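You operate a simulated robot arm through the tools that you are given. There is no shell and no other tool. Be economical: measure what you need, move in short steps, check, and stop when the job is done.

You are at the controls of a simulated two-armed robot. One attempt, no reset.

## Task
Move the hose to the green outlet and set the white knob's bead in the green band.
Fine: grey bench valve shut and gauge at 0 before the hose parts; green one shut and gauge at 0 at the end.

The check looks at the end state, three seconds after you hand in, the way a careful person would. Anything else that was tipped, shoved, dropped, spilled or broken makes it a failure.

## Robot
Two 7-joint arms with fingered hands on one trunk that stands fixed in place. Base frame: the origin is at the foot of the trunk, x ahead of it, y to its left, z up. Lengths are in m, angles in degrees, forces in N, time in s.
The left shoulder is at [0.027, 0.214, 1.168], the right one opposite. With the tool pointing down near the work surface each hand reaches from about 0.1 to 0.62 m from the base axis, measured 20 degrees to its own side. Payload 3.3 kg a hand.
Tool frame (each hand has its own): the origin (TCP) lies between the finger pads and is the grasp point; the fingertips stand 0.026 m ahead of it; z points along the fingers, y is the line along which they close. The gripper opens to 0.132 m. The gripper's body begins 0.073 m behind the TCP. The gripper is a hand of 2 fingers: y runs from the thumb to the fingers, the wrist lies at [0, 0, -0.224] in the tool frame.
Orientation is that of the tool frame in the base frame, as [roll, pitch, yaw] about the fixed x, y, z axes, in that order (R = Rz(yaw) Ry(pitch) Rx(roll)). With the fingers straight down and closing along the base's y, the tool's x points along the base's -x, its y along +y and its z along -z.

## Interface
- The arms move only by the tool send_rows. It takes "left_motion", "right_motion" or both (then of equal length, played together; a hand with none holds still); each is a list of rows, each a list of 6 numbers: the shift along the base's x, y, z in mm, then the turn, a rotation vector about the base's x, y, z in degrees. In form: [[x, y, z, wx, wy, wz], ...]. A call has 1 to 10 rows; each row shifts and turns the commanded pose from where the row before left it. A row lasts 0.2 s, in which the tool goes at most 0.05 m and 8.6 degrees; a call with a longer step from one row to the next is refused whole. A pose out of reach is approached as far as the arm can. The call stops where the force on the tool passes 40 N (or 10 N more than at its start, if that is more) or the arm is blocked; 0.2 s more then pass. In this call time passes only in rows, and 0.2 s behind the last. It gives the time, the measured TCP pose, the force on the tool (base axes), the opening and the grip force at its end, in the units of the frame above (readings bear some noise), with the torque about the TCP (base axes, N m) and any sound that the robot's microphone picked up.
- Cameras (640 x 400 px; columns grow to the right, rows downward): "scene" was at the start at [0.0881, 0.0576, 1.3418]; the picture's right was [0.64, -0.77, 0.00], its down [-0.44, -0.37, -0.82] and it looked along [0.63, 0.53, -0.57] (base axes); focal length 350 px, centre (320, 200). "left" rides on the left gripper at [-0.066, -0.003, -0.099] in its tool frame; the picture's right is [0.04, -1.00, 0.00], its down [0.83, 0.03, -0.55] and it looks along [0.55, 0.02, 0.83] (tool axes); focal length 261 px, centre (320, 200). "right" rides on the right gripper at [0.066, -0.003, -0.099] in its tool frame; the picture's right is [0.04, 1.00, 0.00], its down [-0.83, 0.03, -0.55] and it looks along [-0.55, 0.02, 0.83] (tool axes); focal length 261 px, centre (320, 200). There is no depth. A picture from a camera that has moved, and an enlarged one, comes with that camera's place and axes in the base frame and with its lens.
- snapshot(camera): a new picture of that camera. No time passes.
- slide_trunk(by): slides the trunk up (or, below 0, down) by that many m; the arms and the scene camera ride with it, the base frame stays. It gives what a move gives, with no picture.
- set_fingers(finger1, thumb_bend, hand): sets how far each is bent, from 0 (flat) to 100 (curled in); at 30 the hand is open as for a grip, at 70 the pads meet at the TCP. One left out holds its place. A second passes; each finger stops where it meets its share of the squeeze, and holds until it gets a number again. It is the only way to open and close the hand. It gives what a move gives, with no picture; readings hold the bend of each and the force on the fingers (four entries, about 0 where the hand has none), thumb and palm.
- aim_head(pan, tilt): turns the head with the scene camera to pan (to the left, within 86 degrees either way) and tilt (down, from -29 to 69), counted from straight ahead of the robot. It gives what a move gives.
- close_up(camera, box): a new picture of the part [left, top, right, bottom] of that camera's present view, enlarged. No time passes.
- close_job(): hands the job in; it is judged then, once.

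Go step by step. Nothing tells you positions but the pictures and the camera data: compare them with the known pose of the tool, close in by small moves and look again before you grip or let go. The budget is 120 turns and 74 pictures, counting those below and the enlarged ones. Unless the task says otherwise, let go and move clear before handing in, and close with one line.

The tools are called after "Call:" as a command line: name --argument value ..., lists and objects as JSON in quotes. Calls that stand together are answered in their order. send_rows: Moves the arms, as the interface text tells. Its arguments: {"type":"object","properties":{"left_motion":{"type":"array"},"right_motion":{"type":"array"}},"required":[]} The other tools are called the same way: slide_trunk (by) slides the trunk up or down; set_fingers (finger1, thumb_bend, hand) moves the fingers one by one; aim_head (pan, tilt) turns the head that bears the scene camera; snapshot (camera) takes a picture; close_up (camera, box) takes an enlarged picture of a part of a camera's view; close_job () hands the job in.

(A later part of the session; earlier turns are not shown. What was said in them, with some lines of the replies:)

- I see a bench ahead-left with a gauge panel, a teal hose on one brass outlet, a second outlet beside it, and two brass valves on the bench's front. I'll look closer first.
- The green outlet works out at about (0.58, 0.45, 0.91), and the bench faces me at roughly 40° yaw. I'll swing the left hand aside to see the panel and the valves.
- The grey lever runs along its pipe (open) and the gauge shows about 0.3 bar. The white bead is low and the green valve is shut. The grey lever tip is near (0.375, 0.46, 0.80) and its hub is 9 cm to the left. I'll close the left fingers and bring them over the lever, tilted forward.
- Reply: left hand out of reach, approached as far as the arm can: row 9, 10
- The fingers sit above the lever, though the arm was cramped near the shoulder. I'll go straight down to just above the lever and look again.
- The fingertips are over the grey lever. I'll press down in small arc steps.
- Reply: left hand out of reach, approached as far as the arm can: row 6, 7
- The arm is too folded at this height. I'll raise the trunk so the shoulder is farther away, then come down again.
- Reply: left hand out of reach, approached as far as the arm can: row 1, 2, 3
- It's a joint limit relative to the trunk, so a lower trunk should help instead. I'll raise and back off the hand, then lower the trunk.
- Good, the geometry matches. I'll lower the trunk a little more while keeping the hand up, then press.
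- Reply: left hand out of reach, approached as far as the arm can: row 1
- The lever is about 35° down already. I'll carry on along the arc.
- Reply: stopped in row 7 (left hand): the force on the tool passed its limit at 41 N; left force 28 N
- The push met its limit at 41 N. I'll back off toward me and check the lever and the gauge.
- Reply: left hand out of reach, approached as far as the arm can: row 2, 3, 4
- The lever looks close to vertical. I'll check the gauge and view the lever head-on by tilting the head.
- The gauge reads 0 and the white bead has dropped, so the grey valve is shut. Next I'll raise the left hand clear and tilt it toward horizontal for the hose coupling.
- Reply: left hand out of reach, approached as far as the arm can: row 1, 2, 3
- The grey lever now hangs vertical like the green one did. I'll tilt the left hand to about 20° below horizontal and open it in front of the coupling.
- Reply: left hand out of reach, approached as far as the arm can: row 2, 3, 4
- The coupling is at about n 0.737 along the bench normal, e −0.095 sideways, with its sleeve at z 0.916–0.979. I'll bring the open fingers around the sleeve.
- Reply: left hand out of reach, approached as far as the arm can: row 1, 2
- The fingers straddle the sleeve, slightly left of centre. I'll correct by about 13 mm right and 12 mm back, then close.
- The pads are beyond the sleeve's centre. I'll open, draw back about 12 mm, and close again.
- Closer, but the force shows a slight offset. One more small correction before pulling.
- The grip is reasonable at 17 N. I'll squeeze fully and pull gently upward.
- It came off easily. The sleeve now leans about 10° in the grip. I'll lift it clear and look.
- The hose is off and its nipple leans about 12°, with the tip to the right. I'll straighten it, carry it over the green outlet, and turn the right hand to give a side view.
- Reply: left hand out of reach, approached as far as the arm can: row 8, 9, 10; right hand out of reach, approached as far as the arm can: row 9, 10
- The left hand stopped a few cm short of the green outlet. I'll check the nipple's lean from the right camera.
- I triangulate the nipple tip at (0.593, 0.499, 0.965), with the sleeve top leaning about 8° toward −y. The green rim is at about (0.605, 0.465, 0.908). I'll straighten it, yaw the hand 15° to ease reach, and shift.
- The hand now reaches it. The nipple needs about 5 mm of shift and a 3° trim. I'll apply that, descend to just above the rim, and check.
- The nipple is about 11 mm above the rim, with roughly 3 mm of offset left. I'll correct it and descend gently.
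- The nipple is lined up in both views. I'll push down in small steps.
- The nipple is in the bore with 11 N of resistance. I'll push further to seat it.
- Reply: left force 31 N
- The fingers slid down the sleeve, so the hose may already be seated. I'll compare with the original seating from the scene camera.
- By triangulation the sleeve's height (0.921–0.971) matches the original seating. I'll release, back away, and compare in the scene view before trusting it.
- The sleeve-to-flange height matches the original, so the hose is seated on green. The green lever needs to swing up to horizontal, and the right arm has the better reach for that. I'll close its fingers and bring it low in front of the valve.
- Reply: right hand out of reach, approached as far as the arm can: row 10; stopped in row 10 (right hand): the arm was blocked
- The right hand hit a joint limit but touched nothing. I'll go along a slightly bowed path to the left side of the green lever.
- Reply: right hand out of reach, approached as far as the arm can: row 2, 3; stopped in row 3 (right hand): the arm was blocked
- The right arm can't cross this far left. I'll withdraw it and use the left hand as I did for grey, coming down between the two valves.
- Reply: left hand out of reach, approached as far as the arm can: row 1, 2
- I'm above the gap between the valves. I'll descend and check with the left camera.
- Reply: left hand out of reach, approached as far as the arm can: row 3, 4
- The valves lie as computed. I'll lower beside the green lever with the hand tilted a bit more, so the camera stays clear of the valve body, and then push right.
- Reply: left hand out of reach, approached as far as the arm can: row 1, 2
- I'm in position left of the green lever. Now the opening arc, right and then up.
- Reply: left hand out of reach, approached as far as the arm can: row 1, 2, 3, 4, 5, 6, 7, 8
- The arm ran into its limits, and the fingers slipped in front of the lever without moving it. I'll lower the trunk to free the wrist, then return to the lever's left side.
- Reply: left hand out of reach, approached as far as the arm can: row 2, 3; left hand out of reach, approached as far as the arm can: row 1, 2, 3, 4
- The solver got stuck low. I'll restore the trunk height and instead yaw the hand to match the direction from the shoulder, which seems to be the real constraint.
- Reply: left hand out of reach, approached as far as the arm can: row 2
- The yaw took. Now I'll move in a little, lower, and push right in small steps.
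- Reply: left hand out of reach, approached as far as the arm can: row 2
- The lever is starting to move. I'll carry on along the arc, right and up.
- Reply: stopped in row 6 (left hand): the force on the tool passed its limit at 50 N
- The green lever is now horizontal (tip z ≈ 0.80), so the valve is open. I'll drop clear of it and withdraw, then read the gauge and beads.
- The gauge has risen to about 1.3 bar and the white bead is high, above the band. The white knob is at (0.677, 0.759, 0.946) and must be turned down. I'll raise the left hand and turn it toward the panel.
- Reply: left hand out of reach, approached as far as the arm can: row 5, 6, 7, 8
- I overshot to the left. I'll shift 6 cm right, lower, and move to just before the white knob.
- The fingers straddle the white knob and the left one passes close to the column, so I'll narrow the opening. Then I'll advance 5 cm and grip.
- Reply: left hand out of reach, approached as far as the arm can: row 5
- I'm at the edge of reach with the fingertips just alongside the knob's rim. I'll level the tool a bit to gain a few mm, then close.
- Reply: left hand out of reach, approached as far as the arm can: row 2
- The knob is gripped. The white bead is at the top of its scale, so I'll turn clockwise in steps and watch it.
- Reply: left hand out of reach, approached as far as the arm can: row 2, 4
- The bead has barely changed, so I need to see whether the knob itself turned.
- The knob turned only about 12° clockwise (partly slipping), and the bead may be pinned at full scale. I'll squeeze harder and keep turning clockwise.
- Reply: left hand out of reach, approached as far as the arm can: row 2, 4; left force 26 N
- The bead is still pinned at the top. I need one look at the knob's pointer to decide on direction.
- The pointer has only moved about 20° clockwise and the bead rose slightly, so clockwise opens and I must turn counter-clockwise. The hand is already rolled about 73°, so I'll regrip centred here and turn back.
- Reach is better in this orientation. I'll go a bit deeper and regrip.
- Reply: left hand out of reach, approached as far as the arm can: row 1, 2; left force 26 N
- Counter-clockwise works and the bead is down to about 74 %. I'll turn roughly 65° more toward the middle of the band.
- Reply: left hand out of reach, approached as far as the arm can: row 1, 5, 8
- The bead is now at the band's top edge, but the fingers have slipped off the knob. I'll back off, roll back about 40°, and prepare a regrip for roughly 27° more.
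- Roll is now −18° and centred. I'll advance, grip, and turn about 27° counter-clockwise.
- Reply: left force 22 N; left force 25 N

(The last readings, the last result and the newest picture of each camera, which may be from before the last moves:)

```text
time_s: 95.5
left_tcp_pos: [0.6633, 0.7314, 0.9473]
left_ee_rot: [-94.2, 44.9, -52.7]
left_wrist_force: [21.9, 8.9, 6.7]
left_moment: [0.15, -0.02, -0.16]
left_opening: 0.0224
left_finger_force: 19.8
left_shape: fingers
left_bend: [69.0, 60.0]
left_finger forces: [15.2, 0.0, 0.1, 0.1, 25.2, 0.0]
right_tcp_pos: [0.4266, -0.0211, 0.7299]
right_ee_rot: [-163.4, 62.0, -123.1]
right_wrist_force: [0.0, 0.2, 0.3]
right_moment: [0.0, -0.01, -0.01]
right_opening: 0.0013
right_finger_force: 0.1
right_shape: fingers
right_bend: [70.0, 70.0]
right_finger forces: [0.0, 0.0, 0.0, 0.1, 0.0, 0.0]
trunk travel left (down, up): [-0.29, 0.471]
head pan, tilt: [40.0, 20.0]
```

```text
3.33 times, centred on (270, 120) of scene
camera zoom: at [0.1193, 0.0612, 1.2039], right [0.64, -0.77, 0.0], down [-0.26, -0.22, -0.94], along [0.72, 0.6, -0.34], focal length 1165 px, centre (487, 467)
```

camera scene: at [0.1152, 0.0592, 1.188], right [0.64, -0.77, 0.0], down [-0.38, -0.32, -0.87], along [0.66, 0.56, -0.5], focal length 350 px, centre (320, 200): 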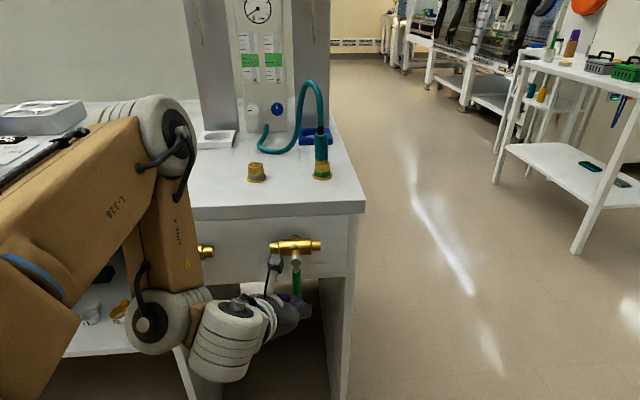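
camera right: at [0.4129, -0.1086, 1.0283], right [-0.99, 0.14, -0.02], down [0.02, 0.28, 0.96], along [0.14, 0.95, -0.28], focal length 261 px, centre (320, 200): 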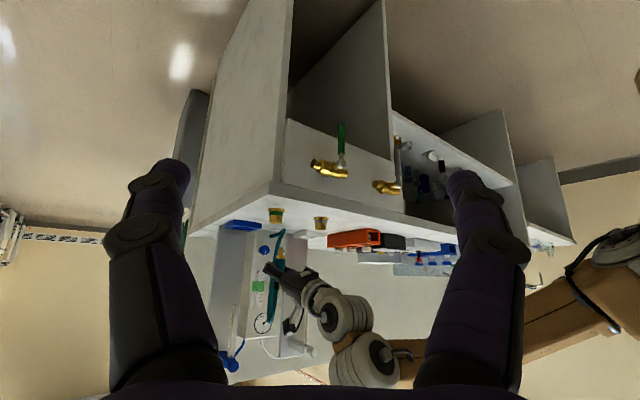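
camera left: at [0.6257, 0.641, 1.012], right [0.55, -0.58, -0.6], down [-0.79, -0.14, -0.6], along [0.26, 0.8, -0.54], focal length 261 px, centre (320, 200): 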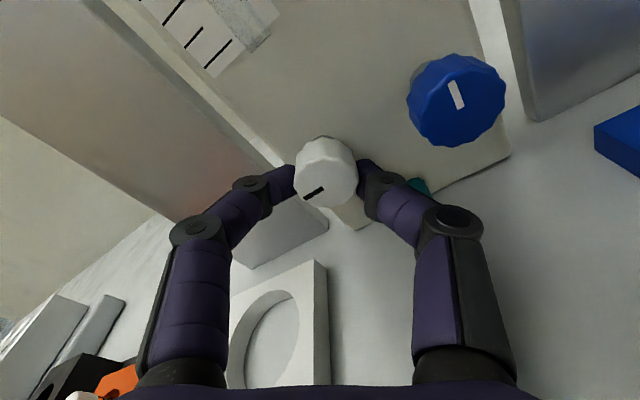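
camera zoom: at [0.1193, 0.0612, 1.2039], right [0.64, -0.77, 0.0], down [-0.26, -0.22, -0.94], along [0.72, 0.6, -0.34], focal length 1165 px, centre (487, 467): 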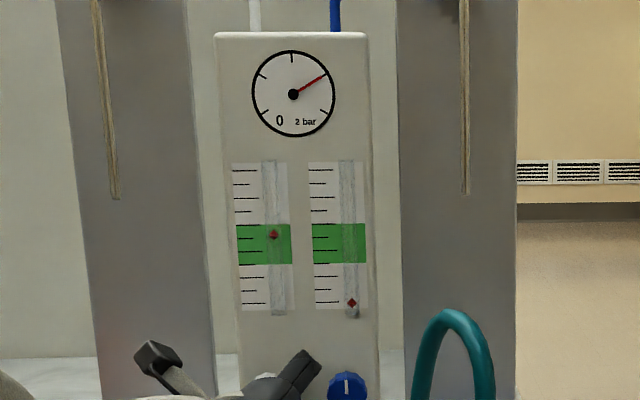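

The bead is inside the band. I'll nudge it 13° more toward the middle, then release and back away.

Call:
send_rows --left_motion '[[0, 0, 0, -4.6, -4.6, 0], [0, 0, 0, -4.6, -4.6, 0]]'

Call:
set_fingers --hand "left" --finger1 54 --thumb_bend 54

Call:
send_rows --left_motion '[[-10, -10, 0, 0, 0, 0], [-18, -18, 5, 0, 0, 0], [-25, -25, 10, 5.66, 5.66, 0], [-25, -25, 10, 5.66, 5.66, 0], [-25, -25, 10, 5.66, 5.66, 0], [-25, -25, 10, 5.66, 5.66, 0], [-20, -20, 5, 5.66, 5.66, 0], [-10, -10, 5, 5.66, 5.66, 0], [0, 0, 0, 5.66, 5.66, 0]]'

Call:
close_up --camera "scene" --box '[210, 50, 370, 190]'

```text
time_s: 96.1
left_tcp_pos: [0.6629, 0.7322, 0.9486]
left_ee_rot: [-92.2, 32.0, -51.3]
left_wrist_force: [23.1, 7.5, 9.2]
left_moment: [0.2, -0.05, -0.14]
left_opening: 0.0227
left_finger_force: 20.3
left_shape: fingers
left_bend: [69.0, 60.0]
left_finger forces: [15.0, 0.0, 0.0, 0.0, 26.1, 0.0]
right_tcp_pos: [0.4264, -0.0215, 0.7295]
right_ee_rot: [-163.4, 62.1, -123.1]
right_wrist_force: [0.0, 0.3, 0.0]
right_moment: [-0.04, 0.0, 0.03]
right_opening: 0.0013
right_finger_force: 0.1
right_shape: fingers
right_bend: [70.0, 70.0]
right_finger forces: [0.1, 0.0, 0.0, 0.0, 0.0, 0.0]
trunk travel left (down, up): [-0.29, 0.471]
head pan, tilt: [40.0, 20.0]
```

```text
time_s: 97.1
left_tcp_pos: [0.6609, 0.7322, 0.9486]
left_ee_rot: [-92.1, 32.1, -51.3]
left_wrist_force: [-0.6, -0.4, 0.4]
left_moment: [-0.01, -0.01, 0.02]
left_opening: 0.0523
left_finger_force: 0.0
left_shape: fingers
left_bend: [54.0, 54.0]
left_finger forces: [0.0, 0.0, 0.1, 0.1, 0.0, 0.0]
right_tcp_pos: [0.4262, -0.0218, 0.7305]
right_ee_rot: [-163.3, 62.1, -122.9]
right_wrist_force: [0.1, -0.4, 0.3]
right_moment: [-0.01, 0.01, 0.02]
right_opening: 0.0014
right_finger_force: 0.0
right_shape: fingers
right_bend: [70.0, 70.0]
right_finger forces: [0.0, 0.0, 0.0, 0.1, 0.0, 0.1]
trunk travel left (down, up): [-0.29, 0.471]
head pan, tilt: [40.0, 20.0]
```

```text
time_s: 99.1
left_tcp_pos: [0.5027, 0.5746, 1.005]
left_ee_rot: [-161.9, 84.5, -118.3]
left_wrist_force: [-0.6, 0.9, 0.3]
left_moment: [-0.02, 0.01, 0.01]
left_opening: 0.0525
left_finger_force: 0.1
left_shape: fingers
left_bend: [54.0, 54.0]
left_finger forces: [0.0, 0.0, 0.0, 0.0, 0.0, 0.1]
right_tcp_pos: [0.4264, -0.0217, 0.73]
right_ee_rot: [-163.3, 62.1, -122.9]
right_wrist_force: [0.4, -0.6, 0.7]
right_moment: [-0.03, -0.03, 0.04]
right_opening: 0.0018
right_finger_force: 0.1
right_shape: fingers
right_bend: [70.0, 70.0]
right_finger forces: [0.1, 0.1, 0.0, 0.0, 0.0, 0.0]
trunk travel left (down, up): [-0.29, 0.471]
head pan, tilt: [40.0, 20.0]
```

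```text
2.86 times, centred on (290, 120) of scene
camera zoom: at [0.1172, 0.061, 1.204], right [0.64, -0.77, 0.0], down [-0.26, -0.22, -0.94], along [0.72, 0.6, -0.34], focal length 999 px, centre (406, 429)
```

zoom: 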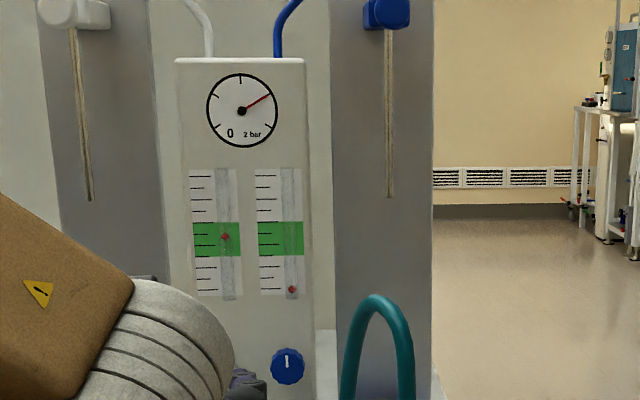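

The bead sits mid-band with about 1.5 bar supply. Now I'll shut the green valve, starting by swinging the left hand to in front of the bench above the green lever.

Call:
send_rows --left_motion '[[-12, -15, 2, 0, 0, -7.6], [-12, -15, 2, 0, 0, -7.6], [-12, -15, 2, 0, 0, -7.6], [-12, -15, 2, 0, 0, -7.6], [-12, -15, 2, 0, 0, -7.6], [4, -24, -8, -0.6, 6.77, 0], [4, -24, -8, -0.6, 6.77, 0], [4, -24, -8, -0.6, 6.77, 0], [4, -24, -8, -0.6, 6.77, 0], [4, -24, -8, -0.6, 6.77, 0]]'

Call:
set_fingers --hand "left" --finger1 70 --thumb_bend 70

```text
time_s: 101.3
left_tcp_pos: [0.4646, 0.3805, 0.9725]
left_ee_rot: [-178.1, 50.7, -171.9]
left_wrist_force: [0.0, -0.4, -0.4]
left_moment: [-0.01, 0.03, -0.01]
left_opening: 0.0526
left_finger_force: 0.2
left_shape: fingers
left_bend: [54.0, 54.0]
left_finger forces: [0.0, 0.1, 0.1, 0.0, 0.0, 0.0]
right_tcp_pos: [0.4259, -0.022, 0.7302]
right_ee_rot: [-163.2, 62.1, -122.9]
right_wrist_force: [-0.1, -0.2, -0.1]
right_moment: [0.03, -0.02, -0.04]
right_opening: 0.0018
right_finger_force: 0.0
right_shape: fingers
right_bend: [70.0, 70.0]
right_finger forces: [0.0, 0.0, 0.0, 0.0, 0.0, 0.0]
trunk travel left (down, up): [-0.29, 0.471]
head pan, tilt: [40.0, 20.0]
```

```text
time_s: 102.3
left_tcp_pos: [0.4649, 0.3828, 0.9751]
left_ee_rot: [-178.1, 50.7, -171.9]
left_wrist_force: [0.1, 0.3, 0.1]
left_moment: [0.0, -0.01, -0.01]
left_opening: 0.0022
left_finger_force: 0.1
left_shape: fingers
left_bend: [70.0, 70.0]
left_finger forces: [0.0, 0.0, 0.0, 0.0, 0.0, 0.0]
right_tcp_pos: [0.4269, -0.0206, 0.7312]
right_ee_rot: [-163.3, 62.1, -122.9]
right_wrist_force: [0.0, 0.4, -0.5]
right_moment: [0.02, -0.04, 0.01]
right_opening: 0.0016
right_finger_force: 0.0
right_shape: fingers
right_bend: [70.0, 70.0]
right_finger forces: [0.0, 0.1, 0.1, 0.0, 0.1, 0.1]
trunk travel left (down, up): [-0.29, 0.471]
head pan, tilt: [40.0, 20.0]
```

All within reach. I'll move over the lever's outer end and take one look before pressing down.

Call:
send_rows --left_motion '[[10, -22, -10, 0, 0, 0], [10, -22, -20, 0, 0, 0], [11, -20, -30, 0, 0, 0], [0, 0, -35, 0, 0, 0], [0, 0, -25, 0, 0, 0]]'

Call:
snapshot --camera "left"

```text
time_s: 103.5
left_tcp_pos: [0.4942, 0.3179, 0.8526]
left_ee_rot: [-178.0, 50.8, -172.0]
left_wrist_force: [0.1, 0.1, -0.5]
left_moment: [0.02, 0.03, 0.01]
left_opening: 0.0023
left_finger_force: 0.1
left_shape: fingers
left_bend: [70.0, 70.0]
left_finger forces: [0.1, 0.0, 0.0, 0.0, 0.0, 0.1]
right_tcp_pos: [0.427, -0.0208, 0.7298]
right_ee_rot: [-163.2, 62.0, -123.0]
right_wrist_force: [-0.6, -0.4, -0.9]
right_moment: [-0.02, -0.04, -0.02]
right_opening: 0.0017
right_finger_force: 0.1
right_shape: fingers
right_bend: [70.0, 70.0]
right_finger forces: [0.0, 0.0, 0.1, 0.0, 0.0, 0.1]
trunk travel left (down, up): [-0.29, 0.471]
head pan, tilt: [40.0, 20.0]
```

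```text
3 pictures are left
camera left: at [0.4606, 0.3143, 0.966], right [0.09, -1.0, -0.01], down [-0.95, -0.08, -0.3], along [0.29, 0.04, -0.96], focal length 261 px, centre (320, 200)
```

left: 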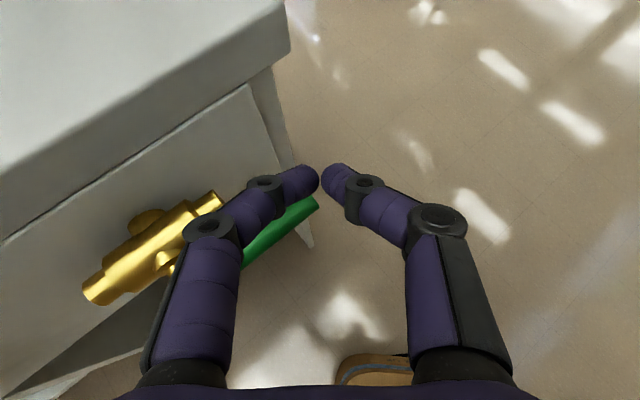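

The fingers are over the lever's outer end. I'll press down along the closing arc until the stop is felt.

Call:
send_rows --left_motion '[[-5.7, -1.4, -17, 0, 0, 0], [0, 0, -17, 0, 0, 0], [0, 0, -18, 0, 0, 0], [0, 0, -17, 0, 0, 0], [-5.7, 5.7, -15, 0, 0, 0], [-6.4, 6.4, -15, 0, 0, 0], [-10.6, 10.6, -10, 0, 0, 0], [-10.6, 10.6, -8, 0, 0, 0], [-5.7, 5.7, -2, 0, 0, 0], [-4.2, 4.2, 0, 0, 0, 0]]'

```text
time_s: 105.7
left_tcp_pos: [0.4436, 0.3556, 0.735]
left_ee_rot: [-178.1, 50.5, -172.1]
left_wrist_force: [-6.7, -18.2, -1.3]
left_moment: [0.09, -0.03, 0.23]
left_opening: 0.0004
left_finger_force: 9.5
left_shape: fingers
left_bend: [70.0, 69.0]
left_finger forces: [19.7, 0.0, 0.1, 0.1, 0.1, 0.1]
right_tcp_pos: [0.4267, -0.0223, 0.7315]
right_ee_rot: [-163.3, 62.2, -122.9]
right_wrist_force: [-1.1, -0.2, 0.7]
right_moment: [-0.01, 0.01, 0.01]
right_opening: 0.0015
right_finger_force: 0.1
right_shape: fingers
right_bend: [70.0, 70.0]
right_finger forces: [0.0, 0.0, 0.0, 0.1, 0.0, 0.0]
trunk travel left (down, up): [-0.29, 0.471]
head pan, tilt: [40.0, 20.0]
```

The force is building as it did at grey's stop. I'll push a touch more to make sure it's home.

Call:
send_rows --left_motion '[[-4, 4, 0, 0, 0, 0], [-4, 4, 0, 0, 0, 0], [-4, 4, 0, 0, 0, 0]]'

```text
time_s: 106.5
left_tcp_pos: [0.4307, 0.3698, 0.7347]
left_ee_rot: [-178.6, 50.7, -172.0]
left_wrist_force: [-16.7, -12.7, 0.1]
left_moment: [-0.04, 0.08, 0.14]
left_opening: 0.0
left_finger_force: 11.4
left_shape: fingers
left_bend: [72.0, 68.0]
left_finger forces: [24.0, 0.1, 0.1, 0.0, 0.1, 0.1]
right_tcp_pos: [0.4258, -0.021, 0.7312]
right_ee_rot: [-163.2, 62.2, -122.7]
right_wrist_force: [-0.1, -0.2, 0.4]
right_moment: [-0.01, 0.01, 0.02]
right_opening: 0.0016
right_finger_force: 0.1
right_shape: fingers
right_bend: [70.0, 70.0]
right_finger forces: [0.1, 0.0, 0.0, 0.0, 0.1, 0.1]
trunk travel left (down, up): [-0.29, 0.471]
head pan, tilt: [40.0, 20.0]
```

The finger slid off toward me at the end. I'll withdraw up and away to the left for a clear check of the lever and the gauge.

Call:
send_rows --left_motion '[[-12, -16, 0, 0, 0, 0], [-12, -12, 5, 0, 0, 0], [0, 0, 45, 0, 0, 0], [0, 0, 45, 0, 0, 0], [0, 0, 45, 0, 0, 0], [0, 0, 45, 0, 0, 0], [0, 10, 45, -0.6, 8, 0], [-10, 20, 45, -0.6, 8, 0], [-20, 30, 20, -0.6, 8, 0], [-25, 35, 0, -0.6, 8, 0]]'

Call:
send_rows --left_motion '[[-35, 30, 0, -0.6, 8, 0], [-40, 25, 0, -0.6, 8, 0], [-40, 25, 0, 0, 0, 0], [-40, 25, 0, 0, 0, 0], [-35, 20, 0, 0, 0, 0]]'

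Call:
aim_head --pan 40 --tilt 28

Call:
close_up --camera "scene" --box '[120, 0, 380, 320]'

```text
refused: row 8 steps farther than a row can; nothing moved
```

```text
time_s: 107.7
left_tcp_pos: [0.2432, 0.4949, 0.7344]
left_ee_rot: [-179.3, 34.8, -172.8]
left_wrist_force: [0.6, 0.2, -0.6]
left_moment: [0.01, 0.01, 0.05]
left_opening: 0.0014
left_finger_force: 0.0
left_shape: fingers
left_bend: [70.0, 70.0]
left_finger forces: [0.1, 0.0, 0.1, 0.1, 0.0, 0.0]
right_tcp_pos: [0.4252, -0.0224, 0.7301]
right_ee_rot: [-163.4, 62.1, -123.1]
right_wrist_force: [0.2, -0.7, -0.2]
right_moment: [0.01, 0.02, 0.0]
right_opening: 0.0016
right_finger_force: 0.0
right_shape: fingers
right_bend: [70.0, 70.0]
right_finger forces: [0.0, 0.1, 0.1, 0.0, 0.0, 0.0]
trunk travel left (down, up): [-0.29, 0.471]
head pan, tilt: [40.0, 20.0]
```

```text
time_s: 108.3
left_tcp_pos: [0.2426, 0.4954, 0.7344]
left_ee_rot: [-179.4, 34.8, -172.8]
left_wrist_force: [0.2, 0.0, 0.9]
left_moment: [-0.01, -0.01, 0.01]
left_opening: 0.0015
left_finger_force: 0.0
left_shape: fingers
left_bend: [70.0, 70.0]
left_finger forces: [0.0, 0.0, 0.1, 0.0, 0.1, 0.1]
right_tcp_pos: [0.4266, -0.0205, 0.7305]
right_ee_rot: [-163.2, 62.2, -122.9]
right_wrist_force: [0.5, -0.3, 0.7]
right_moment: [-0.01, -0.01, -0.01]
right_opening: 0.0013
right_finger_force: 0.1
right_shape: fingers
right_bend: [70.0, 70.0]
right_finger forces: [0.0, 0.0, 0.0, 0.0, 0.0, 0.0]
trunk travel left (down, up): [-0.29, 0.471]
head pan, tilt: [40.0, 28.0]
```

```text
1.25 times, centred on (250, 160) of scene
camera zoom: at [0.1157, 0.0598, 1.1912], right [0.64, -0.77, 0.0], down [-0.36, -0.3, -0.88], along [0.68, 0.57, -0.47], focal length 437 px, centre (408, 250)
```

zoom: 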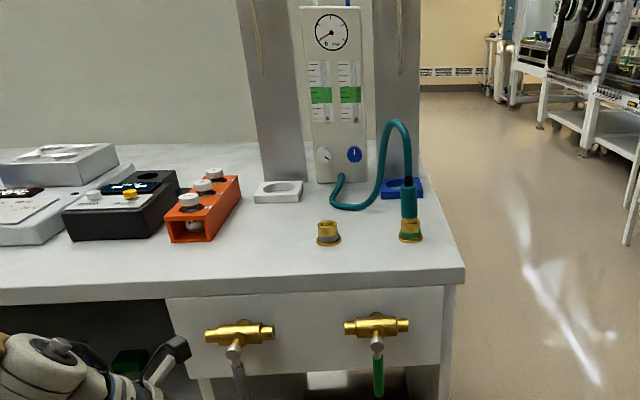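

Both levers hang down and the gauge needle looks to be at the zero end. I'll confirm with close-ups.

Call:
close_up --camera "scene" --box '[230, 0, 310, 130]'

Call:
close_up --camera "scene" --box '[190, 150, 370, 360]'

```text
3.08 times, centred on (270, 65) of scene
camera zoom: at [0.1157, 0.0598, 1.1912], right [0.64, -0.77, 0.0], down [-0.36, -0.3, -0.88], along [0.68, 0.57, -0.47], focal length 1076 px, centre (474, 615)
```

zoom: 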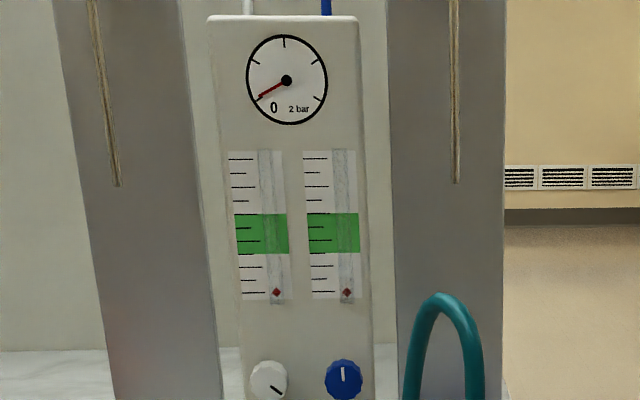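

```text
1.90 times, centred on (280, 255) of scene
camera zoom: at [0.1157, 0.0598, 1.1912], right [0.64, -0.77, 0.0], down [-0.36, -0.3, -0.88], along [0.68, 0.57, -0.47], focal length 666 px, centre (396, 95)
```

zoom: 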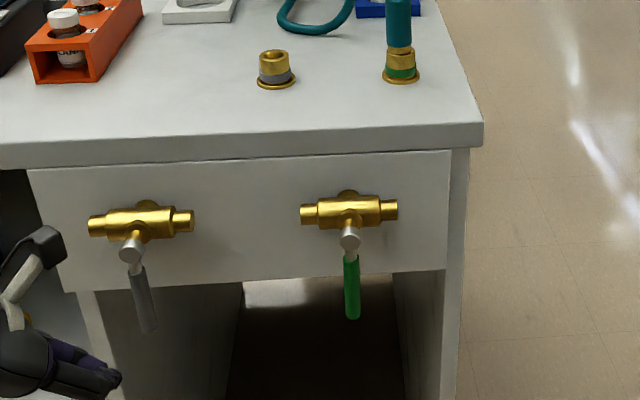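

The gauge is at 0, both valves are shut, the hose is seated on green, the white knob is left at its in-band setting, and both hands are clear. I'm handing in.

Call:
close_job

```text
The job is handed in.
```

The hose is on the green outlet, and the white knob is left where its bead sat mid-band at about 1.5 bar. With the green valve shut, that bead now rests at the bottom. The grey valve was shut and the gauge at 0 before the hose came off; at the end both valves were shut and the gauge was at 0.
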